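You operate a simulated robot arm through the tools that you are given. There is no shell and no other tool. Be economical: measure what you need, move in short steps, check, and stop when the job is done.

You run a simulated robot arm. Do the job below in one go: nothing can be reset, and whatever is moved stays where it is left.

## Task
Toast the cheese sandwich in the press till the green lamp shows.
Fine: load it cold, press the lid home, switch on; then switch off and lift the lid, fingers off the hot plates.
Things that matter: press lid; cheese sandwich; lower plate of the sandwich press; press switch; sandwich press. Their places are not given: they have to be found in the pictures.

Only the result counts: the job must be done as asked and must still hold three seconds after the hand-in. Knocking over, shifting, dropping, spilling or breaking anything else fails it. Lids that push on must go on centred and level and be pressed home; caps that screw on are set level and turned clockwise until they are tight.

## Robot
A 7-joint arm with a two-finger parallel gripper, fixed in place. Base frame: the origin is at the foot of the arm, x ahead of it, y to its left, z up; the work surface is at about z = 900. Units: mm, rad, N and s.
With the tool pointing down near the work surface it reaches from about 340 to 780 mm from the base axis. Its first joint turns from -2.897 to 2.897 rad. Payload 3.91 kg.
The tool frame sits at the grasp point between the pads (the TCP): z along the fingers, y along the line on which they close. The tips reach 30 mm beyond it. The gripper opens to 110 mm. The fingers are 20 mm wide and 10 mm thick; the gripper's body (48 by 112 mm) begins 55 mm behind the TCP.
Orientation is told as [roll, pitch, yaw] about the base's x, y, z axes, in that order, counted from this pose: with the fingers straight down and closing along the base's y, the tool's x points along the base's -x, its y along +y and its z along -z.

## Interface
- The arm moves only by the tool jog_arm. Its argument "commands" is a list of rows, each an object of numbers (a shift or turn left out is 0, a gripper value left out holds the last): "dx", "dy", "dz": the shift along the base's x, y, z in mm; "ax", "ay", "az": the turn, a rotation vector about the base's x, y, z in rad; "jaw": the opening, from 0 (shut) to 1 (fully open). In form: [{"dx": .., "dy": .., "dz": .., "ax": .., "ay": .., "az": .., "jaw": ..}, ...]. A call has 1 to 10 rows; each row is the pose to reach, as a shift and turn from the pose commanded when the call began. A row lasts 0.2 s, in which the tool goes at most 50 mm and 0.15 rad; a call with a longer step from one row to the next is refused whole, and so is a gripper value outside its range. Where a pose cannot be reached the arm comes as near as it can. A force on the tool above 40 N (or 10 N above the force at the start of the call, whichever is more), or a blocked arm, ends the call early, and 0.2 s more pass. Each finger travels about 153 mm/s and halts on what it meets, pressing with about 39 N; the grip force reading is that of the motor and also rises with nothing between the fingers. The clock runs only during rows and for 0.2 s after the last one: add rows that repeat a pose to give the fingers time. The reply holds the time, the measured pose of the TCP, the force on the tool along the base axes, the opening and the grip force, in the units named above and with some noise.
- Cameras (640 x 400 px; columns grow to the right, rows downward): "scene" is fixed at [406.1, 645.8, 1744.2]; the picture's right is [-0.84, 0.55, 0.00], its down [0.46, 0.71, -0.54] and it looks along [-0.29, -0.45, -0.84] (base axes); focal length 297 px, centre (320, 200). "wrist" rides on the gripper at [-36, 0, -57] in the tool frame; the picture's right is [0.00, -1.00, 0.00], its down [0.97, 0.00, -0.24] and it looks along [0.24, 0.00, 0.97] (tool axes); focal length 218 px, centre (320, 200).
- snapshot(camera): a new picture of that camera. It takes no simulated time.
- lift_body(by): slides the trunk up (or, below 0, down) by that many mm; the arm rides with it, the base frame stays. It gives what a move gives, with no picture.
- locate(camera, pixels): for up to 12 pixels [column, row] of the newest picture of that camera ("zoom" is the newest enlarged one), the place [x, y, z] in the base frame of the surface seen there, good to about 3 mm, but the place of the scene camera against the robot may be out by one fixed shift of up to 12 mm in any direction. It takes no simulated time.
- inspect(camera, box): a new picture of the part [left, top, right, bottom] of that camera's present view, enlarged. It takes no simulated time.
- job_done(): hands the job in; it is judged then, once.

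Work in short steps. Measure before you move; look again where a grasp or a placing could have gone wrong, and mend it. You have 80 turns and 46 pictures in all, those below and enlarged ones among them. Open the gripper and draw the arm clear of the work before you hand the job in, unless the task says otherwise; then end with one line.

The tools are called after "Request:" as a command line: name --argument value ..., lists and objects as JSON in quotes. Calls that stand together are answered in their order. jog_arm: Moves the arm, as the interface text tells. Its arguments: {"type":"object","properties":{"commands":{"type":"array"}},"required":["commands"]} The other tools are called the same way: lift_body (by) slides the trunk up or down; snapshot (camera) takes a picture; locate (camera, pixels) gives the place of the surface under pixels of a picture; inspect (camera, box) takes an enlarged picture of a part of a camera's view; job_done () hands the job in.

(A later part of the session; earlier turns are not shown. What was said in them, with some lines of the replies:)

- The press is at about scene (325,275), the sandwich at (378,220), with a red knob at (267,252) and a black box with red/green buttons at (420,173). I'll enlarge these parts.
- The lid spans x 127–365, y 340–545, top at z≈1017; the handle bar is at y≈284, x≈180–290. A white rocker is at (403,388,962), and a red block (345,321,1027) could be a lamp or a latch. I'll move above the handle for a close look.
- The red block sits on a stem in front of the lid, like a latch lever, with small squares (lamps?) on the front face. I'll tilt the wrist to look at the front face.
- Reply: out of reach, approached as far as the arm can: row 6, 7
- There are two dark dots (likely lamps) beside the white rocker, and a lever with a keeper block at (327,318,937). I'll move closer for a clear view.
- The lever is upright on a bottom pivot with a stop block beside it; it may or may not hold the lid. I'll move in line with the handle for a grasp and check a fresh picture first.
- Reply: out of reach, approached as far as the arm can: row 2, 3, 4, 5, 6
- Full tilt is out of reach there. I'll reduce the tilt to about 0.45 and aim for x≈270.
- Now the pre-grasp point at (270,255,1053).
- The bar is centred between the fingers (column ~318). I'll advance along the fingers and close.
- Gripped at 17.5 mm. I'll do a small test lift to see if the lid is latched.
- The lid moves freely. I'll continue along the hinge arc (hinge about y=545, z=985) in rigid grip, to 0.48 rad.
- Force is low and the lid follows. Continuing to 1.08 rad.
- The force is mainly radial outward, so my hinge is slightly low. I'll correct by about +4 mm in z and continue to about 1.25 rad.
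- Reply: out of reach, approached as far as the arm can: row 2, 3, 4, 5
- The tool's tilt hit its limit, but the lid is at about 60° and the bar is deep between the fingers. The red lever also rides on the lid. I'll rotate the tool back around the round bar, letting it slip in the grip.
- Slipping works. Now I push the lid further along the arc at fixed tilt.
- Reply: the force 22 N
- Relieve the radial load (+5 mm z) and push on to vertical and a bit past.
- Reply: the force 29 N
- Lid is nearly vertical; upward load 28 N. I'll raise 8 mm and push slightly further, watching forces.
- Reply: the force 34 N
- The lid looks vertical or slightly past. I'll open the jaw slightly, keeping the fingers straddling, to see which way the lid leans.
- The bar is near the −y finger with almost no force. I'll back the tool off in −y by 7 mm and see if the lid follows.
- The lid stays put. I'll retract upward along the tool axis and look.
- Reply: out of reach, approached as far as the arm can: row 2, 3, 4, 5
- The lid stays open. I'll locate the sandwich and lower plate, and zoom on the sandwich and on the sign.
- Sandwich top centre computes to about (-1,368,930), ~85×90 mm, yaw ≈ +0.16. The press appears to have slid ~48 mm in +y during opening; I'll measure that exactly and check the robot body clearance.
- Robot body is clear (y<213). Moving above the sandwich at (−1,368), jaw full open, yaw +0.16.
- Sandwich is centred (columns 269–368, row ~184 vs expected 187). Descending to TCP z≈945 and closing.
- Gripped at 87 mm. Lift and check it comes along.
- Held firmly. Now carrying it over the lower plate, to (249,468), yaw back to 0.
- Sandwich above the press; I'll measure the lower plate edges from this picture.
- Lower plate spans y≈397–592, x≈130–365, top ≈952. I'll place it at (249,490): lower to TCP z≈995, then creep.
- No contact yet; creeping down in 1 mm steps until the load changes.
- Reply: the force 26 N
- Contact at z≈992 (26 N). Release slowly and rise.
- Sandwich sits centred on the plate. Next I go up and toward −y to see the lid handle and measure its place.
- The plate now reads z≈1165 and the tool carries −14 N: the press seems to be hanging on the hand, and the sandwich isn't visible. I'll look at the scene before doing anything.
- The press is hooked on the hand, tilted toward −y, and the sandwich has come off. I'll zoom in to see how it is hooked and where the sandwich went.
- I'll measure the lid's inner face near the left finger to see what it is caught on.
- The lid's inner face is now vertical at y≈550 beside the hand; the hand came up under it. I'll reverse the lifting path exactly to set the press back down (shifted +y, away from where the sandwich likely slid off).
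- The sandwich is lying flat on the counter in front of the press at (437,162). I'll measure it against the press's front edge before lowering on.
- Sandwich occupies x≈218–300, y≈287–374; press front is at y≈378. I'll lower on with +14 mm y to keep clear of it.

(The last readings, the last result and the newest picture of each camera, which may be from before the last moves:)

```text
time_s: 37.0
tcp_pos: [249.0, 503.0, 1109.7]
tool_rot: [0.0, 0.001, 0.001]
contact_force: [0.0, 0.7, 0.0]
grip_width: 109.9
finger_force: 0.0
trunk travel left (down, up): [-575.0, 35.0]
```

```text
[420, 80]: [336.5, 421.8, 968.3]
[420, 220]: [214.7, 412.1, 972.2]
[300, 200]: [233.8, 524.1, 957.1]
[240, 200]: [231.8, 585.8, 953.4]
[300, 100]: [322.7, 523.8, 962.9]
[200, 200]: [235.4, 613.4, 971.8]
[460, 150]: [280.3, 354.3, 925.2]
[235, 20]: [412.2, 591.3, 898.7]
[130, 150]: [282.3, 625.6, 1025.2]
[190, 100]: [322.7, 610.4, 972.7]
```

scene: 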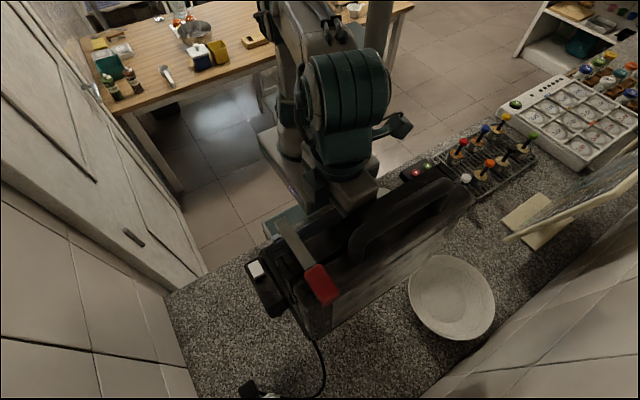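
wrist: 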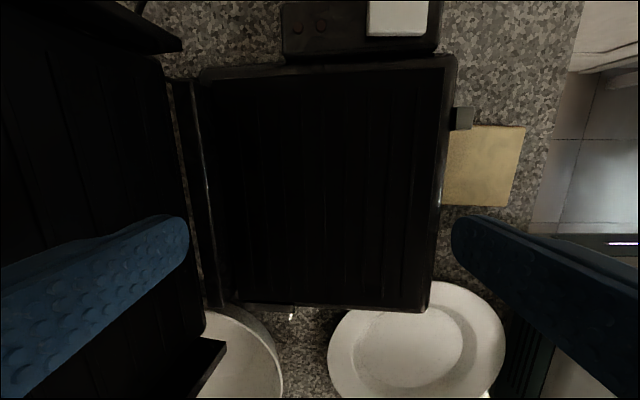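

The hand is free now (0 N). The press front sits slightly high, probably on the sandwich edge. I'll withdraw horizontally in −y (away from the lid) before rising, turning the gripper 90° to take the sandwich along x.

Request:
jog_arm --commands '[{"dy": -40}, {"dy": -80}, {"dy": -120}, {"dy": -150, "dz": 20}, {"dy": -165, "dz": 40}, {"dy": -170, "dz": 60, "az": 0.14}, {"dy": -172, "dz": 60, "az": 0.28}, {"dy": -172, "dz": 60, "az": 0.42}, {"dy": -172, "dz": 60, "az": 0.56}, {"dy": -172, "dz": 60, "az": 0.7}]'

Request:
jog_arm --commands '[{"az": 0.145}, {"az": 0.29}, {"az": 0.435}, {"az": 0.58}, {"az": 0.725}, {"az": 0.87}, {"az": 0.87}]'

Request:
snapshot --camera "wrist"

```text
time_s: 39.2
tcp_pos: [249.3, 332.9, 1169.1]
tool_rot: [0.0, -0.001, 0.705]
contact_force: [-0.3, -0.5, -0.4]
grip_width: 110.1
finger_force: 0.1
trunk travel left (down, up): [-575.0, 35.0]
```

```text
time_s: 40.8
tcp_pos: [249.9, 332.2, 1170.4]
tool_rot: [-0.002, 0.0, 1.571]
contact_force: [0.3, -0.1, 1.0]
grip_width: 109.6
finger_force: 0.2
trunk travel left (down, up): [-575.0, 35.0]
```

```text
9 pictures are left
```

wrist: 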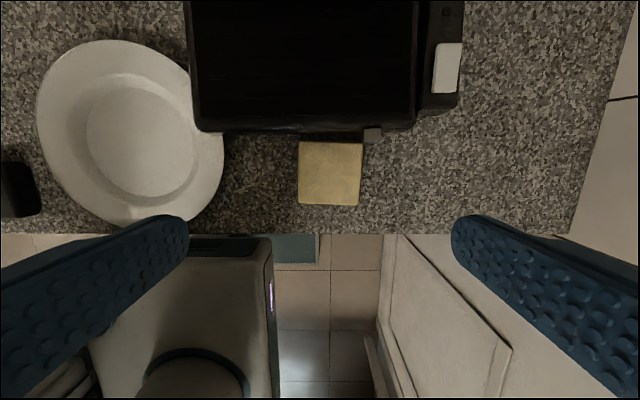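

The sandwich is visible in full (298–362, 141–206). The press's left front corner is close to the plate rim; I'll measure these.

Request:
locate --camera "wrist" --pixels '[[330, 173], [300, 144], [360, 146], [358, 203], [300, 202], [200, 125], [410, 122], [300, 125], [210, 140], [300, 20], [447, 68], [373, 135]]'

Request:
inspect --camera "wrist" --box '[160, 80, 400, 230]'

```text
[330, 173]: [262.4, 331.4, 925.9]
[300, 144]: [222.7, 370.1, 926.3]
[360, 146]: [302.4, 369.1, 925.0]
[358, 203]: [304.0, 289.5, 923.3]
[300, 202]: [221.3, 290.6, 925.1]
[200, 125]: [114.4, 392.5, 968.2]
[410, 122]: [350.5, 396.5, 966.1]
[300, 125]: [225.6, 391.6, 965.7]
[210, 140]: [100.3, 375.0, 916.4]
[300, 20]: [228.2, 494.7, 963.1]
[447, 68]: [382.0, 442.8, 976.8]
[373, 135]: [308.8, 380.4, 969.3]
```

```text
2.67 times, centred on (280, 155) of wrist
```

zoom: 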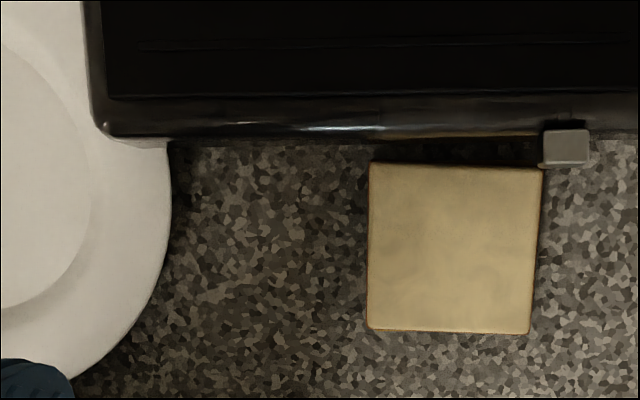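

The sandwich is free, but the press front-left corner rests on the plate rim (front +22 mm, x shifted −15). I'll grip the keeper block at (310,380,969) between the fingers along x, lift the front a bit, and shift the press +x off the plate.

Request:
jog_arm --commands '[{"dx": 20, "dy": 15, "dz": -35, "jaw": 0.36}, {"dx": 40, "dy": 30, "dz": -75}, {"dx": 60, "dy": 44, "dz": -115}, {"dx": 60, "dy": 45, "dz": -150}, {"dx": 60, "dy": 45, "dz": -150}]'

Request:
snapshot --camera "wrist"

Request:
locate --camera "wrist" --pixels '[[320, 150], [320, 160], [320, 170], [320, 180], [312, 170], [328, 170], [320, 130]]'

```text
time_s: 42.0
tcp_pos: [310.4, 376.9, 1019.0]
tool_rot: [0.0, 0.0, 1.57]
contact_force: [-1.0, 0.4, -0.5]
grip_width: 39.8
finger_force: 0.0
trunk travel left (down, up): [-575.0, 35.0]
```

```text
7 pictures are left
```

wrist: 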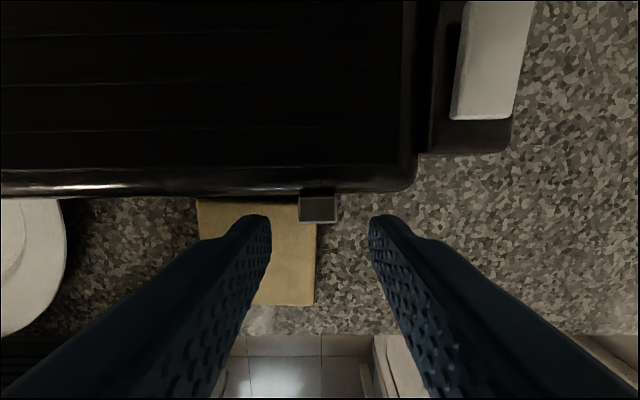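

```text
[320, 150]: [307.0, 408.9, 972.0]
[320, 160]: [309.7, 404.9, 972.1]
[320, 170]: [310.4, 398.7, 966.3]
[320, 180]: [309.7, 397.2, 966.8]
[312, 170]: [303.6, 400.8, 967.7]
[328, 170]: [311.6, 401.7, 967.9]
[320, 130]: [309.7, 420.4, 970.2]
```

The keeper (298–338, 190–222) is centred between the fingers. Descend to TCP z≈976 with +3 mm y and close.

Request:
jog_arm --commands '[{"dy": 3, "dz": -20}, {"dy": 3, "dz": -36}, {"dy": 3, "dz": -43}, {"dy": 3, "dz": -43, "jaw": 0.0}, {"dy": 3, "dz": -43, "jaw": 0.0}, {"dy": 3, "dz": -43, "jaw": 0.0}]'

```text
time_s: 43.4
tcp_pos: [309.2, 379.4, 976.2]
tool_rot: [0.001, -0.001, 1.57]
contact_force: [-0.3, 1.3, 2.5]
grip_width: 0.1
finger_force: 38.0
trunk travel left (down, up): [-575.0, 35.0]
```

Missed it; I'll locate the keeper more precisely on the last picture.

Request:
locate --camera "wrist" --pixels '[[318, 191], [318, 200], [318, 210], [318, 220], [304, 210], [334, 210], [300, 186], [270, 194]]'

```text
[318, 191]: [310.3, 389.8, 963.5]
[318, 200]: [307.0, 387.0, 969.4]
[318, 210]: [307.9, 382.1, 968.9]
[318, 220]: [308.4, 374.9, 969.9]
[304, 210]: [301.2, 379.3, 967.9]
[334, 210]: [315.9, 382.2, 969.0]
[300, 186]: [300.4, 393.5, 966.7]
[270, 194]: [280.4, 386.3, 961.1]
```

The keeper offers no grip (fingers shut fully), so instead I'll push the base's −x side with closed fingers at y≈500, low between plate and bowl. First, go up and around.

Request:
jog_arm --commands '[{"dz": 45, "jaw": 0}, {"dz": 90}, {"dx": -30, "dz": 120}, {"dx": -75, "dy": 15, "dz": 120}, {"dx": -115, "dy": 35, "dz": 120}, {"dx": -155, "dy": 60, "dz": 120}, {"dx": -190, "dy": 90, "dz": 120}, {"dx": -226, "dy": 118, "dz": 120}, {"dx": -226, "dy": 118, "dz": 120}]'

Request:
snapshot --camera "wrist"

Request:
locate --camera "wrist" --pixels '[[320, 180], [320, 200], [355, 190], [365, 190], [375, 190], [360, 120], [365, 260], [280, 100], [300, 280]]'

```text
time_s: 45.4
tcp_pos: [83.0, 499.1, 1095.8]
tool_rot: [0.001, 0.0, 1.571]
contact_force: [0.2, 1.1, -0.3]
grip_width: 0.0
finger_force: 37.8
trunk travel left (down, up): [-575.0, 35.0]
```

```text
6 pictures are left
```

wrist: 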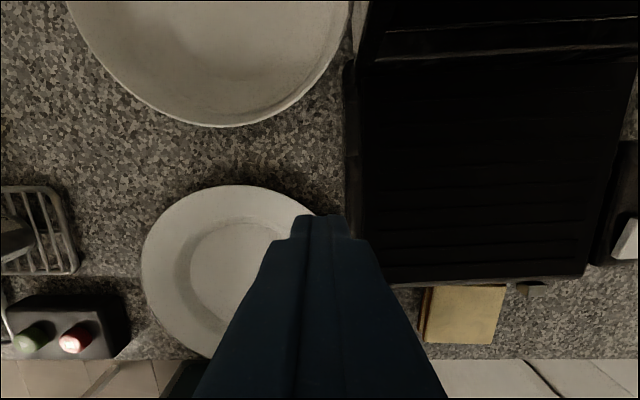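

```text
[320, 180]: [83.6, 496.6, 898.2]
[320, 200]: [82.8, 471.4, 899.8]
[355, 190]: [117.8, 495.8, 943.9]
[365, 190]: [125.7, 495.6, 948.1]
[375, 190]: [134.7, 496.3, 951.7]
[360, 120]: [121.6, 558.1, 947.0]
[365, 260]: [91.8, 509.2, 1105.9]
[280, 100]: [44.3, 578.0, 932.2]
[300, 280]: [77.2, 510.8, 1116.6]
```

Clear spot below at (83,499). Descend to tip z≈925 and push +x slowly until the base's side is at x≈130.

Request:
jog_arm --commands '[{"dz": -45}, {"dz": -90}, {"dz": -125}, {"dz": -140}, {"dx": 8, "dz": -140}, {"dx": 16, "dz": -140}, {"dx": 20, "dz": -140}]'

Request:
jog_arm --commands '[{"dx": 3}, {"dx": 6}, {"dx": 9}, {"dx": 12}, {"dx": 15}, {"dx": 18}, {"dx": 18}]'

```text
time_s: 47.0
tcp_pos: [102.8, 499.1, 955.8]
tool_rot: [0.0, 0.0, 1.569]
contact_force: [-4.9, -0.9, -2.9]
grip_width: 0.0
finger_force: 37.2
trunk travel left (down, up): [-575.0, 35.0]
```

```text
time_s: 48.6
tcp_pos: [120.8, 499.7, 957.1]
tool_rot: [0.0, 0.001, 1.572]
contact_force: [-5.8, -1.3, 1.5]
grip_width: 0.1
finger_force: 37.4
trunk travel left (down, up): [-575.0, 35.0]
```

The press slid +18 mm with only ~6 N. Back off, rise, and go above the sandwich with the jaw open.

Request:
jog_arm --commands '[{"dx": -12}, {"dx": -14, "dz": 45}, {"dx": -14, "dz": 95}, {"dx": -14, "dz": 145}, {"dx": 10, "dy": -40, "dz": 165}, {"dx": 40, "dy": -80, "dz": 165, "jaw": 1}, {"dx": 75, "dy": -115, "dz": 165}, {"dx": 110, "dy": -145, "dz": 165}, {"dx": 142, "dy": -169, "dz": 150}, {"dx": 142, "dy": -169, "dz": 150}]'

Request:
snapshot --camera "wrist"

Request:
locate --camera "wrist" --pixels '[[320, 190], [275, 150], [360, 150], [275, 230], [360, 230], [320, 110], [230, 110], [420, 110], [320, 60], [200, 110], [180, 110], [450, 60]]'

```text
refused: row 5 steps farther than a row can; nothing moved
```

```text
5 pictures are left
```

wrist: 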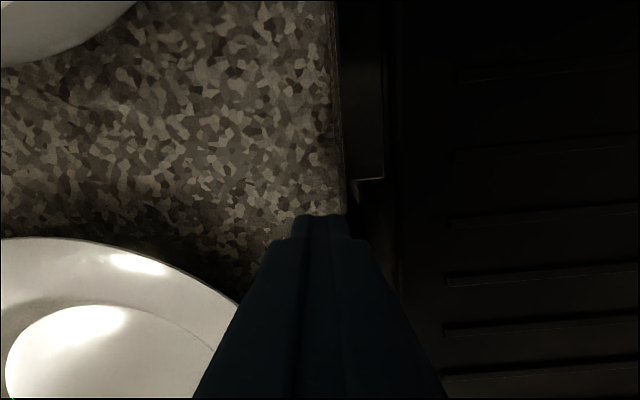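

```text
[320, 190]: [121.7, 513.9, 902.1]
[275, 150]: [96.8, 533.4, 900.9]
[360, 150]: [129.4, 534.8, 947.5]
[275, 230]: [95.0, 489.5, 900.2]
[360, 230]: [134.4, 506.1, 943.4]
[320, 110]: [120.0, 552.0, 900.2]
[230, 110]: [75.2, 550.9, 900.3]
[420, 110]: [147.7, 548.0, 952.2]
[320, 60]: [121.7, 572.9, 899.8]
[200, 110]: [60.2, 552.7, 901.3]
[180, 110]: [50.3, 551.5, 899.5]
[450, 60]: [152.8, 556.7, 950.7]
```

That move was refused (row too long); nothing moved. Reissuing with shorter rows.

Request:
jog_arm --commands '[{"dx": -12}, {"dx": -14, "dz": 45}, {"dx": -14, "dz": 92}, {"dx": -14, "dz": 138}, {"dx": 5, "dy": -35, "dz": 150}, {"dx": 30, "dy": -72, "dz": 150, "jaw": 1}, {"dx": 62, "dy": -105, "dz": 150}, {"dx": 95, "dy": -135, "dz": 150}, {"dx": 130, "dy": -160, "dz": 150}, {"dx": 142, "dy": -169, "dz": 150}]'

```text
time_s: 50.8
tcp_pos: [264.0, 329.1, 1105.9]
tool_rot: [0.001, 0.0, 1.571]
contact_force: [0.5, -0.1, 0.8]
grip_width: 110.0
finger_force: 0.1
trunk travel left (down, up): [-575.0, 35.0]
```

Above the sandwich; one check picture.

Request:
snapshot --camera "wrist"

Request:
locate --camera "wrist" --pixels '[[320, 170], [285, 130], [355, 130], [285, 205], [355, 205], [320, 90], [200, 90], [420, 90], [320, 50], [330, 20]]'

```text
4 pictures are left
```

wrist: 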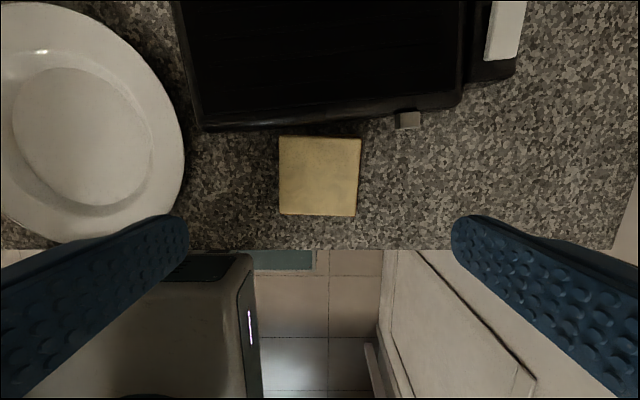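

```text
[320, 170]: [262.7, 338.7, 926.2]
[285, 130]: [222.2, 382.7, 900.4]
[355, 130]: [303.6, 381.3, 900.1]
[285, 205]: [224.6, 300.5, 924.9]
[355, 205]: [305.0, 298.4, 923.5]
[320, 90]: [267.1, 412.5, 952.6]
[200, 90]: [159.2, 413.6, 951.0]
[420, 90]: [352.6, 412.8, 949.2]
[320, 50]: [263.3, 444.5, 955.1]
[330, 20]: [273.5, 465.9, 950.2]
```

Press is level again and off the plate (yawed ~0.1 rad). Sandwich centre at (263,333). Descend to TCP z≈938 and grip.

Request:
jog_arm --commands '[{"dx": -1, "dy": 3, "dz": -45}, {"dx": -1, "dy": 3, "dz": -90}, {"dx": -1, "dy": 3, "dz": -135}, {"dx": -1, "dy": 3, "dz": -160}, {"dx": -1, "dy": 3, "dz": -168}, {"dx": -1, "dy": 3, "dz": -168, "jaw": 0.85}, {"dx": -1, "dy": 3, "dz": -168, "jaw": 0.72}, {"dx": -1, "dy": 3, "dz": -168, "jaw": 0.72}, {"dx": -1, "dy": 3, "dz": -168, "jaw": 0.72}]'

```text
time_s: 52.8
tcp_pos: [263.1, 331.6, 938.9]
tool_rot: [-0.002, 0.0, 1.571]
contact_force: [0.4, -0.1, 0.4]
grip_width: 87.8
finger_force: 39.3
trunk travel left (down, up): [-575.0, 35.0]
```

Gripped (87.8 mm). Lift, carry over the plate to (240,482), staying low and away from the lid.

Request:
jog_arm --commands '[{"dz": 45}, {"dz": 90}, {"dz": 120}, {"dy": 40, "dz": 120}, {"dx": -8, "dy": 80, "dz": 120}, {"dx": -16, "dy": 115, "dz": 120}, {"dx": -23, "dy": 150, "dz": 110}, {"dx": -23, "dy": 150, "dz": 80}, {"dx": -23, "dy": 150, "dz": 58}, {"dx": -23, "dy": 150, "dz": 56}]'

Request:
jog_arm --commands '[{"dz": -1}, {"dz": -2}, {"dz": -3}, {"dz": -4}, {"dz": -4}]'

```text
time_s: 55.0
tcp_pos: [238.9, 484.1, 993.4]
tool_rot: [0.0, 0.001, 1.571]
contact_force: [-0.3, 0.4, -1.2]
grip_width: 87.4
finger_force: 39.1
trunk travel left (down, up): [-575.0, 35.0]
```

```text
time_s: 56.2
tcp_pos: [238.0, 481.9, 990.6]
tool_rot: [0.001, 0.0, 1.571]
contact_force: [0.2, -0.5, -0.5]
grip_width: 87.3
finger_force: 38.8
trunk travel left (down, up): [-575.0, 35.0]
```

Still no contact; creep down a little more.

Request:
jog_arm --commands '[{"dz": -1}, {"dz": -2}, {"dz": -3}, {"dz": -4}, {"dz": -4}]'

```text
time_s: 57.4
tcp_pos: [238.9, 483.6, 988.8]
tool_rot: [-0.002, -0.005, 1.572]
contact_force: [1.3, 3.2, 31.5]
grip_width: 87.2
finger_force: 39.1
trunk travel left (down, up): [-575.0, 35.0]
```

Contact at 988.8. Release, rise just 55 mm, then withdraw in −y.

Request:
jog_arm --commands '[{"dz": 2, "jaw": 0.85}, {"dz": 2, "jaw": 1}, {"dz": 2, "jaw": 1}, {"dz": 25}, {"dz": 55}, {"dz": 55}]'

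Request:
jog_arm --commands '[{"dy": -40}, {"dy": -80}, {"dy": -120}, {"dy": -150, "dz": 30}, {"dy": -155, "dz": 70}, {"dy": -155, "dz": 70}]'

Request:
snapshot --camera "wrist"

Request:
locate --camera "wrist" --pixels '[[320, 90], [280, 60], [320, 60], [200, 130], [440, 130], [320, 120], [320, 20], [480, 60], [320, 40]]'

```text
time_s: 58.8
tcp_pos: [239.2, 482.3, 1042.2]
tool_rot: [0.003, 0.0, 1.57]
contact_force: [-0.8, 0.2, -0.7]
grip_width: 110.4
finger_force: 0.0
trunk travel left (down, up): [-575.0, 35.0]
```

```text
time_s: 60.2
tcp_pos: [238.5, 328.9, 1111.9]
tool_rot: [-0.001, 0.0, 1.572]
contact_force: [0.4, -0.5, 0.3]
grip_width: 110.2
finger_force: 0.1
trunk travel left (down, up): [-575.0, 35.0]
```

```text
3 pictures are left
```

wrist: 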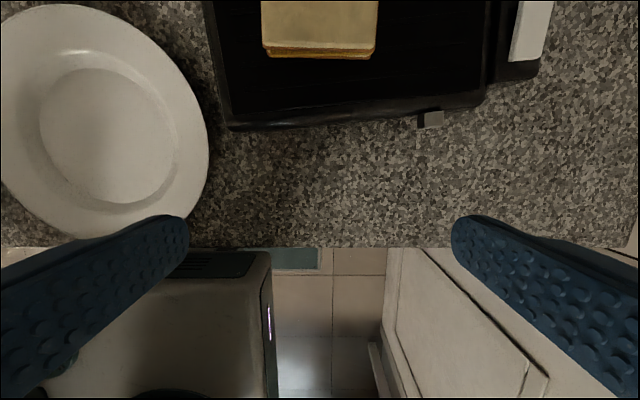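

```text
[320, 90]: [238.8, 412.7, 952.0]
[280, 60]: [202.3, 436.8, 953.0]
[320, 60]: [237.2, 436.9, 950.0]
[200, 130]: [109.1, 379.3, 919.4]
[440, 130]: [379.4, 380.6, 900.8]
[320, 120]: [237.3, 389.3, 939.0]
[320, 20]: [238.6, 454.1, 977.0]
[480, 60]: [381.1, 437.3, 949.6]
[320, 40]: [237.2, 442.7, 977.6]
```

Sandwich sits on the lower plate at about (238,485), press clear of the plate. Now rise (well in front of the lid), turn the gripper back to yaw 0 and move to a viewpoint above the handle.

Request:
jog_arm --commands '[{"dz": 30, "az": -0.14}, {"dz": 70, "az": -0.28}, {"dz": 110, "az": -0.42}, {"dz": 150, "az": -0.56}, {"dz": 190, "az": -0.7}, {"dz": 225, "az": -0.84}, {"dz": 240, "az": -0.98}, {"dz": 240, "az": -1.12}, {"dz": 240, "az": -1.26}, {"dz": 240, "az": -1.4}]'

Request:
jog_arm --commands '[{"az": -0.14, "dy": 30, "dx": 5}, {"az": -0.171, "dy": 70, "dx": 10}, {"az": -0.171, "dy": 110, "dx": 20}, {"az": -0.171, "dy": 150, "dx": 25}, {"az": -0.171, "dy": 150, "dx": 25}]'

Request:
snapshot --camera "wrist"

```text
time_s: 62.4
tcp_pos: [239.2, 328.0, 1350.9]
tool_rot: [-0.001, 0.0, 0.171]
contact_force: [0.7, 0.1, 0.6]
grip_width: 110.1
finger_force: 0.1
trunk travel left (down, up): [-575.0, 35.0]
```

```text
time_s: 63.6
tcp_pos: [263.4, 478.2, 1352.5]
tool_rot: [0.001, 0.001, 0.001]
contact_force: [0.5, 0.2, -0.2]
grip_width: 109.8
finger_force: 0.0
trunk travel left (down, up): [-575.0, 35.0]
```

```text
2 pictures are left
```

wrist: 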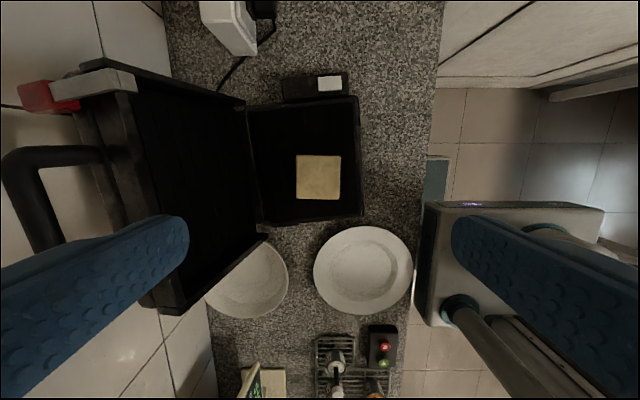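

The lid leans further back than expected (~120°). I'll measure the handle, lid, hinge and base corners.

Request:
locate --camera "wrist" --pixels '[[32, 205], [22, 180], [45, 235], [50, 155], [105, 75], [165, 305], [250, 112], [262, 225], [357, 98], [360, 212], [330, 84], [318, 177]]'

Request:
locate --camera "wrist" --pixels '[[45, 96], [120, 85], [60, 90], [316, 84], [342, 84], [291, 88], [300, 88], [240, 170], [160, 180], [30, 150], [140, 75], [245, 105]]'

```text
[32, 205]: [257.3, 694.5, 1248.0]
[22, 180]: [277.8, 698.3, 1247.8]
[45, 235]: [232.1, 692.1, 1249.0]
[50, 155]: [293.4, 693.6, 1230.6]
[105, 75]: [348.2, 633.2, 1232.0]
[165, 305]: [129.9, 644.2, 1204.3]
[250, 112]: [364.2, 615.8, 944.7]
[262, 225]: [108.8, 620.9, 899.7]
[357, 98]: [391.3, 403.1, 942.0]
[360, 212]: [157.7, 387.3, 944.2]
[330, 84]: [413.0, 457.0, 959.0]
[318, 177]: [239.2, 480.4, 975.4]
```

```text
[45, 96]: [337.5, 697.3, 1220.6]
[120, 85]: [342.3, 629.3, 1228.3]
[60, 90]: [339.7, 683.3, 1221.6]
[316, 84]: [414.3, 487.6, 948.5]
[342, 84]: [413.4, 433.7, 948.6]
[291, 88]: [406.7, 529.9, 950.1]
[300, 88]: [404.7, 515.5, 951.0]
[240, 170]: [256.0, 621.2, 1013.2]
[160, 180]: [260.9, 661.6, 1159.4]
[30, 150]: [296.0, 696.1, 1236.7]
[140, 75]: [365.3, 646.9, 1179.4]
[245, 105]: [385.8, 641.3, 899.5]
```

Lid is at ~106°, bar centre ≈ (245,693,1240), hinge ≈ (y 610, z 988), press yaw ≈ +0.07. I'll tilt the tool +0.35 and go to a pre-grasp above the bar.

Request:
jog_arm --commands '[{"dx": -5, "dy": 35, "dz": 0, "ax": 0.1, "az": 0.03, "jaw": 0.5}, {"dx": -10, "dy": 70, "dz": -5, "ax": 0.2, "az": 0.07}, {"dx": -15, "dy": 105, "dz": -15, "ax": 0.3, "az": 0.07}, {"dx": -18, "dy": 140, "dz": -30, "ax": 0.35, "az": 0.07}, {"dx": -18, "dy": 170, "dz": -42, "ax": 0.35, "az": 0.07}, {"dx": -18, "dy": 193, "dz": -51, "ax": 0.35, "az": 0.07}, {"dx": -18, "dy": 193, "dz": -51, "ax": 0.35, "az": 0.07}]'

```text
time_s: 65.2
tcp_pos: [244.4, 669.5, 1300.0]
tool_rot: [0.351, -0.014, 0.067]
contact_force: [-0.6, 0.6, 0.0]
grip_width: 54.9
finger_force: 0.0
trunk travel left (down, up): [-575.0, 35.0]
```

Reachable. Advance 60 mm along the fingers to straddle the bar and close.

Request:
jog_arm --commands '[{"dy": 7, "dz": -18}, {"dy": 14, "dz": -37}, {"dy": 21, "dz": -55}, {"dy": 21, "dz": -55, "jaw": 0.3}, {"dy": 21, "dz": -55, "jaw": 0.1}, {"dy": 21, "dz": -55, "jaw": 0.1}, {"dy": 21, "dz": -55, "jaw": 0.1}]'

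```text
time_s: 66.8
tcp_pos: [244.9, 691.0, 1246.7]
tool_rot: [0.351, -0.014, 0.067]
contact_force: [2.0, 6.1, 15.3]
grip_width: 17.8
finger_force: 39.0
trunk travel left (down, up): [-575.0, 35.0]
```

Gripped (17.8 mm). Now swing the lid down along the arc, letting the bar turn in the pads; first part to θ≈1.25.

Request:
jog_arm --commands '[{"dx": 1, "dy": -19, "dz": 6}, {"dx": 2.6, "dy": -38.5, "dz": 9.9}, {"dx": 4, "dy": -58, "dz": 12.5}, {"dx": 5.3, "dy": -78, "dz": 13.8}, {"dx": 6.6, "dy": -98, "dz": 13.5}, {"dx": 8, "dy": -117.7, "dz": 11.8}, {"dx": 9.3, "dy": -137, "dz": 8.4}, {"dx": 10.6, "dy": -156.7, "dz": 3.9}, {"dx": 10.6, "dy": -156.7, "dz": 3.9}]'

```text
time_s: 68.8
tcp_pos: [255.6, 534.3, 1249.8]
tool_rot: [0.349, -0.012, 0.07]
contact_force: [1.5, -0.4, 0.1]
grip_width: 17.4
finger_force: 39.1
trunk travel left (down, up): [-575.0, 35.0]
```

Forces near zero. Continue down to θ≈0.35.

Request:
jog_arm --commands '[{"dx": 1.3, "dy": -19, "dz": -6.3}, {"dx": 2.6, "dy": -37.3, "dz": -13.7}, {"dx": 5, "dy": -72.2, "dz": -32.8}, {"dx": 7.2, "dy": -103.8, "dz": -56.8}, {"dx": 9.2, "dy": -131.5, "dz": -85.4}, {"dx": 10.8, "dy": -154.6, "dz": -117.7}, {"dx": 12, "dy": -172.6, "dz": -153.2}, {"dx": 12, "dy": -172.6, "dz": -153.2}]'

```text
time_s: 70.6
tcp_pos: [267.7, 360.3, 1094.8]
tool_rot: [0.35, -0.011, 0.068]
contact_force: [-0.3, -3.3, 0.4]
grip_width: 17.9
finger_force: 39.2
trunk travel left (down, up): [-575.0, 35.0]
```

Continue to near contact.

Request:
jog_arm --commands '[{"dx": 0.6, "dy": -9, "dz": -24.9}, {"dx": 1, "dy": -15.4, "dz": -50.6}, {"dx": 1.2, "dy": -17.7, "dz": -63.7}, {"dx": 1.3, "dy": -19.3, "dz": -76.9}, {"dx": 1.4, "dy": -20, "dz": -84}, {"dx": 1.4, "dy": -20.2, "dz": -90.1}, {"dx": 1.4, "dy": -20.2, "dz": -90.1}]'

```text
time_s: 72.2
tcp_pos: [271.4, 340.6, 1005.1]
tool_rot: [0.35, -0.013, 0.068]
contact_force: [-0.4, -4.4, 0.3]
grip_width: 17.6
finger_force: 38.9
trunk travel left (down, up): [-575.0, 35.0]
```

The lid came down to its original closed height. Press further to find the stop.

Request:
jog_arm --commands '[{"dz": -2}, {"dz": -4}, {"dz": -6}, {"dz": -8}, {"dz": -8}]'

```text
time_s: 73.4
tcp_pos: [270.6, 341.9, 998.0]
tool_rot: [0.349, -0.011, 0.069]
contact_force: [0.0, -3.3, 0.5]
grip_width: 17.6
finger_force: 39.2
trunk travel left (down, up): [-575.0, 35.0]
```

Still no resistance; continue pressing in small steps.

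Request:
jog_arm --commands '[{"dz": -2}, {"dz": -4}, {"dz": -6}, {"dz": -8}, {"dz": -10}, {"dz": -10}]'

```text
time_s: 74.8
tcp_pos: [269.7, 339.1, 989.7]
tool_rot: [0.351, -0.014, 0.066]
contact_force: [2.5, -13.4, 36.0]
grip_width: 17.8
finger_force: 39.1
trunk travel left (down, up): [-575.0, 35.0]
```

The stop is reached (36 N): the lid is home. I'll ease off slightly and use the grip to draw the closed press back to its original place (about −57 mm y, −18 mm x, −0.07 yaw), as friction is only ~6 N.

Request:
jog_arm --commands '[{"dz": 2}, {"dz": 3, "dx": -2, "dy": -7, "az": -0.01}, {"dz": 3, "dx": -5, "dy": -16, "az": -0.02}, {"dz": 3, "dx": -8, "dy": -25, "az": -0.035}, {"dz": 3, "dx": -11, "dy": -34, "az": -0.045}, {"dz": 3, "dx": -14, "dy": -43, "az": -0.055}, {"dz": 3, "dx": -16, "dy": -51, "az": -0.065}, {"dz": 3, "dx": -18, "dy": -57, "az": -0.07}, {"dz": 3, "dx": -18, "dy": -57, "az": -0.07}]'

```text
time_s: 76.8
tcp_pos: [251.3, 285.2, 990.6]
tool_rot: [0.349, -0.012, -0.001]
contact_force: [1.8, 7.0, 9.0]
grip_width: 17.4
finger_force: 38.6
trunk travel left (down, up): [-575.0, 35.0]
```

Press the lid home once more, release, and retreat along the fingers; also probe the rocker's tilt on the last picture.

Request:
locate --camera "wrist" --pixels '[[321, 80], [321, 87], [325, 84], [330, 80], [330, 88], [335, 84], [338, 80], [338, 88], [296, 80], [308, 80]]'

Request:
jog_arm --commands '[{"dz": -3}, {"dz": -6}, {"dz": -6}, {"dz": -2}, {"dz": 0, "jaw": 0.3}, {"dz": 0, "jaw": 0.4}, {"dy": -7, "dz": 20}, {"dy": -17, "dz": 47}, {"dy": -29, "dz": 80}, {"dy": -29, "dz": 110}]'

```text
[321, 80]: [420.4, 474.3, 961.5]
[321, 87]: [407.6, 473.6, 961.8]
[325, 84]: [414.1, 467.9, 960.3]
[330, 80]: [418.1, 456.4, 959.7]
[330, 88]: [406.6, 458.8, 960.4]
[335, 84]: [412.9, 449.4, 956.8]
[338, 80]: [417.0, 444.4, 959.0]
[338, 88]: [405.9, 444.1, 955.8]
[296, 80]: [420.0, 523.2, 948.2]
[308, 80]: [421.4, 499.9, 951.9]
```

```text
time_s: 79.0
tcp_pos: [251.9, 256.6, 1101.2]
tool_rot: [0.349, -0.012, -0.002]
contact_force: [0.6, 0.7, -0.6]
grip_width: 43.7
finger_force: 0.0
trunk travel left (down, up): [-575.0, 35.0]
```

The rocker's +y end is raised (≈961.6 vs 957), so that end should be pressed. Move closed fingers above (402,407).

Request:
jog_arm --commands '[{"dx": 30, "dy": 30, "ax": -0.08, "jaw": 0}, {"dx": 60, "dy": 60, "ax": -0.16}, {"dx": 90, "dy": 90, "ax": -0.24}, {"dx": 120, "dy": 120, "ax": -0.349, "ay": 0.012}, {"dx": 150, "dy": 150, "ax": -0.349, "ay": 0.012}, {"dx": 150, "dy": 150, "dz": -40, "ax": -0.349, "ay": 0.012}, {"dx": 150, "dy": 150, "dz": -80, "ax": -0.349, "ay": 0.012}, {"dx": 150, "dy": 150, "dz": -104, "ax": -0.349, "ay": 0.012}, {"dx": 150, "dy": 150, "dz": -104, "ax": -0.349, "ay": 0.012}]'

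Request:
jog_arm --commands '[{"dz": -2}, {"dz": -4}, {"dz": -6}, {"dz": -8}, {"dz": -10}]'

```text
time_s: 81.0
tcp_pos: [401.9, 406.1, 995.6]
tool_rot: [0.0, 0.001, -0.001]
contact_force: [-0.1, -0.4, 0.2]
grip_width: 0.2
finger_force: 37.7
trunk travel left (down, up): [-575.0, 35.0]
```

```text
time_s: 82.2
tcp_pos: [402.3, 406.3, 988.8]
tool_rot: [0.002, -0.002, 0.003]
contact_force: [-0.2, -1.0, 12.6]
grip_width: 0.0
finger_force: 37.0
trunk travel left (down, up): [-575.0, 35.0]
```

Contact at tip z≈958.8 with 12.6 N. Press a bit more, then rise to a viewpoint showing lid, rocker and lamps.

Request:
jog_arm --commands '[{"dz": -3}, {"dz": -4}, {"dz": 0}, {"dz": 40}, {"dx": -15, "dz": 85}, {"dx": -30, "dz": 130}, {"dx": -50, "dz": 150}, {"dx": -50, "dz": 150}]'

Request:
inspect --camera "wrist" --box '[200, 40, 520, 240]'

```text
time_s: 84.0
tcp_pos: [350.6, 405.6, 1137.4]
tool_rot: [0.001, 0.0, 0.0]
contact_force: [-0.5, -0.4, -0.8]
grip_width: 0.0
finger_force: 37.7
trunk travel left (down, up): [-575.0, 35.0]
```

```text
2.00 times, centred on (360, 140) of wrist
```

zoom: 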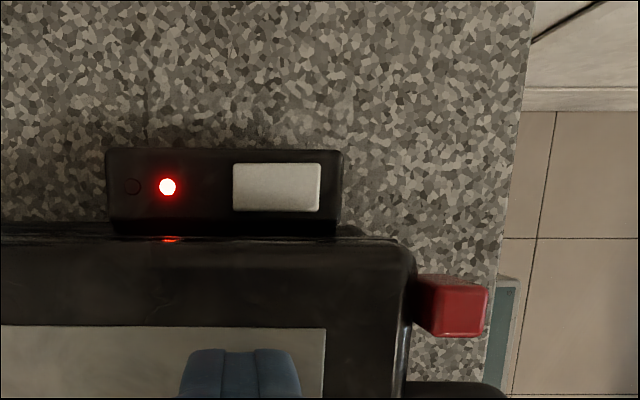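

The red lamp is lit: it's heating. I'll check the lid's height and place on this picture.

Request:
locate --camera "zoom" --pixels '[[100, 280], [380, 280], [380, 370], [276, 187], [240, 187], [315, 187], [450, 310], [400, 250], [450, 395], [133, 187], [100, 380]]'

```text
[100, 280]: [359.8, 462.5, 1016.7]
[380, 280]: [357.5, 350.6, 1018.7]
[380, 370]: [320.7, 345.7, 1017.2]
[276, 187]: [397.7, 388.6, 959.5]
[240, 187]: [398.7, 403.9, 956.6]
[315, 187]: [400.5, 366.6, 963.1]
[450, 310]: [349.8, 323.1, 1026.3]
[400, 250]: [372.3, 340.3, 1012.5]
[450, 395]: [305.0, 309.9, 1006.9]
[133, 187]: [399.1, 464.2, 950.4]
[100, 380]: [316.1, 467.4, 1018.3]
```

Lid top is level at z≈1017–1018 (its original closed height), and the press is back at its original place. Now wait about 20 s for the green lamp, holding the arm still.

Request:
jog_arm --commands '[{}, {}, {}, {}, {}, {}, {}, {}, {}, {}]'

Request:
jog_arm --commands '[{}, {}, {}, {}, {}, {}, {}, {}, {}, {}]'

Request:
jog_arm --commands '[{}, {}, {}, {}, {}, {}, {}, {}, {}, {}]'

Request:
jog_arm --commands '[{}, {}, {}, {}, {}, {}, {}, {}, {}, {}]'

Request:
jog_arm --commands '[{}, {}, {}, {}, {}, {}, {}, {}, {}, {}]'

Request:
jog_arm --commands '[{}, {}, {}, {}, {}, {}, {}, {}, {}, {}]'

Request:
jog_arm --commands '[{}, {}, {}, {}, {}, {}, {}, {}, {}, {}]'

Request:
jog_arm --commands '[{}, {}, {}, {}, {}, {}, {}, {}, {}, {}]'

Request:
jog_arm --commands '[{}, {}, {}, {}, {}, {}, {}, {}, {}, {}]'

Request:
inspect --camera "wrist" --box '[200, 40, 520, 240]'

```text
time_s: 86.2
tcp_pos: [351.3, 405.0, 1136.9]
tool_rot: [0.0, 0.001, -0.001]
contact_force: [-0.7, -0.3, 0.1]
grip_width: 0.1
finger_force: 37.8
trunk travel left (down, up): [-575.0, 35.0]
```

```text
time_s: 88.4
tcp_pos: [351.3, 406.2, 1137.3]
tool_rot: [0.001, 0.0, 0.0]
contact_force: [1.1, 0.2, 0.0]
grip_width: 0.0
finger_force: 38.3
trunk travel left (down, up): [-575.0, 35.0]
```

```text
time_s: 90.6
tcp_pos: [351.6, 407.1, 1137.5]
tool_rot: [0.002, 0.0, 0.0]
contact_force: [0.1, -0.2, 0.2]
grip_width: 0.0
finger_force: 37.5
trunk travel left (down, up): [-575.0, 35.0]
```

```text
time_s: 92.8
tcp_pos: [350.9, 405.4, 1136.8]
tool_rot: [0.0, 0.0, 0.0]
contact_force: [-1.0, 0.3, -0.1]
grip_width: 0.2
finger_force: 37.5
trunk travel left (down, up): [-575.0, 35.0]
```

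```text
time_s: 95.0
tcp_pos: [352.1, 406.6, 1136.7]
tool_rot: [-0.001, 0.0, 0.001]
contact_force: [0.5, 0.3, -0.3]
grip_width: 0.1
finger_force: 37.6
trunk travel left (down, up): [-575.0, 35.0]
```

```text
time_s: 97.2
tcp_pos: [352.1, 406.6, 1137.2]
tool_rot: [-0.001, 0.0, -0.002]
contact_force: [-0.3, 0.3, 0.1]
grip_width: 0.2
finger_force: 37.8
trunk travel left (down, up): [-575.0, 35.0]
```

```text
time_s: 99.4
tcp_pos: [352.6, 406.1, 1137.0]
tool_rot: [0.001, -0.001, -0.001]
contact_force: [-0.2, -1.1, 0.4]
grip_width: 0.1
finger_force: 37.4
trunk travel left (down, up): [-575.0, 35.0]
```

```text
time_s: 101.6
tcp_pos: [352.1, 404.8, 1138.1]
tool_rot: [0.0, 0.001, 0.0]
contact_force: [0.5, -0.2, 0.9]
grip_width: 0.0
finger_force: 37.7
trunk travel left (down, up): [-575.0, 35.0]
```

```text
time_s: 103.8
tcp_pos: [351.2, 406.0, 1137.8]
tool_rot: [0.0, 0.001, 0.0]
contact_force: [-0.5, -0.1, -0.3]
grip_width: 0.0
finger_force: 37.6
trunk travel left (down, up): [-575.0, 35.0]
```

```text
2.00 times, centred on (360, 140) of wrist
```

zoom: 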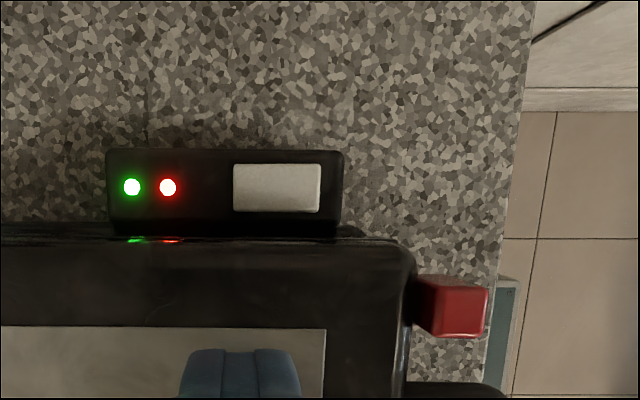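

Green lamp is lit. Switch off now: press the rocker's raised −y end at (401,370).

Request:
jog_arm --commands '[{"dx": 25, "dy": -18, "dz": -20}, {"dx": 50, "dy": -36, "dz": -50}, {"dx": 50, "dy": -36, "dz": -95}, {"dx": 50, "dy": -36, "dz": -130}, {"dx": 50, "dy": -36, "dz": -139}, {"dx": 50, "dy": -36, "dz": -142}, {"dx": 50, "dy": -36, "dz": -145}, {"dx": 50, "dy": -36, "dz": -148}, {"dx": 50, "dy": -36, "dz": -151}]'

Request:
jog_arm --commands '[{"dz": -3}, {"dz": -4}, {"dz": -4}]'

```text
time_s: 105.8
tcp_pos: [401.9, 368.7, 988.5]
tool_rot: [0.004, -0.004, -0.001]
contact_force: [0.2, -1.9, 18.4]
grip_width: 0.0
finger_force: 37.6
trunk travel left (down, up): [-575.0, 35.0]
```

```text
time_s: 106.3
tcp_pos: [402.9, 369.2, 987.8]
tool_rot: [0.008, -0.009, 0.0]
contact_force: [-5.7, -8.2, 21.3]
grip_width: 0.1
finger_force: 37.9
trunk travel left (down, up): [-575.0, 35.0]
stopped in row 2: the force on the tool passed its limit (the readings are from after the stop); the commanded pose is now the measured one
```

Rocker end pressed down the same amount as for "on". Rise and go to the handle pre-grasp pose (272,257,1054), tilt 0.45.

Request:
jog_arm --commands '[{"dz": 45}, {"dz": 90}, {"dz": 115}, {"dx": -30, "dy": -25, "dz": 115, "ax": 0.1, "jaw": 0.45}, {"dx": -62, "dy": -52, "dz": 115, "ax": 0.22}, {"dx": -95, "dy": -80, "dz": 115, "ax": 0.34}, {"dx": -130, "dy": -105, "dz": 110, "ax": 0.44}, {"dx": -130, "dy": -112, "dz": 85, "ax": 0.44}, {"dx": -130, "dy": -112, "dz": 66, "ax": 0.44}, {"dx": -130, "dy": -112, "dz": 66, "ax": 0.44}]'

Request:
jog_arm --commands '[{"dy": 7, "dz": -16}, {"dy": 14, "dz": -30}, {"dy": 21.5, "dz": -46}, {"dy": 21.5, "dz": -46, "jaw": 0.1}, {"dy": 21.5, "dz": -46, "jaw": 0.1}, {"dy": 21.5, "dz": -46, "jaw": 0.1}]'

```text
time_s: 108.5
tcp_pos: [273.6, 258.5, 1051.8]
tool_rot: [0.446, -0.005, -0.004]
contact_force: [-0.3, -0.1, -0.3]
grip_width: 49.4
finger_force: 0.1
trunk travel left (down, up): [-575.0, 35.0]
```

```text
time_s: 109.9
tcp_pos: [273.9, 279.9, 1005.8]
tool_rot: [0.443, -0.006, -0.002]
contact_force: [0.3, 1.0, 0.5]
grip_width: 17.7
finger_force: 38.7
trunk travel left (down, up): [-575.0, 35.0]
```

Handle gripped (17.7 mm, no load). Open along the arc: rigidly to 0.45 rad, then with the bar slipping in the pads, to 1.05 rad.

Request:
jog_arm --commands '[{"dy": 1.3, "dz": 13.4, "ax": -0.05}, {"dy": 5.9, "dz": 39.9, "ax": -0.15}, {"dy": 17.7, "dz": 78.4, "ax": -0.3}, {"dy": 35.1, "dz": 114.8, "ax": -0.45}, {"dy": 56.6, "dz": 148.2, "ax": -0.45}, {"dy": 82.8, "dz": 178.1, "ax": -0.45}, {"dy": 113.2, "dz": 203.7, "ax": -0.45}, {"dy": 147, "dz": 224.5, "ax": -0.45}, {"dy": 147, "dz": 224.5, "ax": -0.45}]'

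```text
time_s: 111.9
tcp_pos: [274.4, 427.0, 1231.1]
tool_rot: [0.0, -0.006, -0.002]
contact_force: [5.0, -5.5, 7.0]
grip_width: 17.6
finger_force: 39.0
trunk travel left (down, up): [-575.0, 35.0]
```

Small loads. Continue past vertical to ~1.72 rad, adding slight tilt for reach.

Request:
jog_arm --commands '[{"dy": 18, "dz": 11, "ax": 0.05}, {"dy": 36.6, "dz": 18.5, "ax": 0.1}, {"dy": 56, "dz": 24.5, "ax": 0.15}, {"dy": 75.2, "dz": 28.4, "ax": 0.2}, {"dy": 95, "dz": 31, "ax": 0.2}, {"dy": 114.7, "dz": 32.4, "ax": 0.2}, {"dy": 141.2, "dz": 31.7, "ax": 0.2}, {"dy": 172.8, "dz": 27.5, "ax": 0.2}, {"dy": 172.8, "dz": 27.5, "ax": 0.2}]'

```text
time_s: 113.9
tcp_pos: [273.0, 600.2, 1259.6]
tool_rot: [0.199, -0.005, 0.0]
contact_force: [3.2, 1.3, 9.3]
grip_width: 17.5
finger_force: 39.4
trunk travel left (down, up): [-575.0, 35.0]
```

Lid is past vertical. Loosen the jaw, follow slightly so it settles gently, then withdraw upward along the tool axis.

Request:
jog_arm --commands '[{"jaw": 0.3}, {"jaw": 0.3}, {"dy": 8, "jaw": 0.35}, {"dy": 8, "jaw": 0.45}, {"dy": 8, "jaw": 0.45}]'

Request:
jog_arm --commands '[{"dy": -4, "dz": 20}, {"dy": -9, "dz": 45}, {"dy": -15, "dz": 75}, {"dy": -15, "dz": 75}]'

```text
time_s: 115.1
tcp_pos: [273.6, 608.1, 1258.4]
tool_rot: [0.196, -0.004, -0.001]
contact_force: [-0.4, -1.1, -1.0]
grip_width: 49.4
finger_force: 0.1
trunk travel left (down, up): [-575.0, 35.0]
```

```text
time_s: 116.1
tcp_pos: [273.1, 593.7, 1333.1]
tool_rot: [0.195, -0.006, -0.001]
contact_force: [0.2, 0.0, 0.2]
grip_width: 49.6
finger_force: 0.1
trunk travel left (down, up): [-575.0, 35.0]
```

No load on the hand, fingers above the bar. Draw the arm clear at height and open the gripper.

Request:
jog_arm --commands '[{"dy": -35, "dz": 10, "ax": -0.05}, {"dy": -75, "dz": 20, "ax": -0.1}, {"dx": -20, "dy": -115, "dz": 25, "ax": -0.15, "jaw": 1}, {"dx": -50, "dy": -150, "dz": 30, "ax": -0.195}, {"dx": -85, "dy": -180, "dz": 30, "ax": -0.195}, {"dx": -120, "dy": -205, "dz": 30, "ax": -0.195}, {"dx": -140, "dy": -215, "dz": 30, "ax": -0.195}, {"dx": -140, "dy": -215, "dz": 30, "ax": -0.195}]'

```text
time_s: 117.9
tcp_pos: [133.9, 377.1, 1360.5]
tool_rot: [0.003, -0.005, -0.002]
contact_force: [-0.3, 0.4, 0.2]
grip_width: 110.0
finger_force: 0.0
trunk travel left (down, up): [-575.0, 35.0]
```

The arm is clear with 0 N on the hand and the gripper open. The green lamp was seen, the switch has been pressed off and the lid lifted. No pictures are left, so I'm handing in.

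Request:
job_done

```text
The job is handed in.
```

The sandwich was toasted until the green lamp showed (seen in the last picture), then I pressed the switch to off, opened the lid by its handle, and drew the arm clear. I had no pictures left to confirm the switch-off or the open lid; both rest on arm force and position readings. Before toasting, I accidentally slid the press and lifted it off the counter. The sandwich dropped onto the counter and the press came down on the plate's rim. I freed the press from the plate, reloaded the sandwich cold and put the press back within a few mm of its starting place, but the drop may count against the job.
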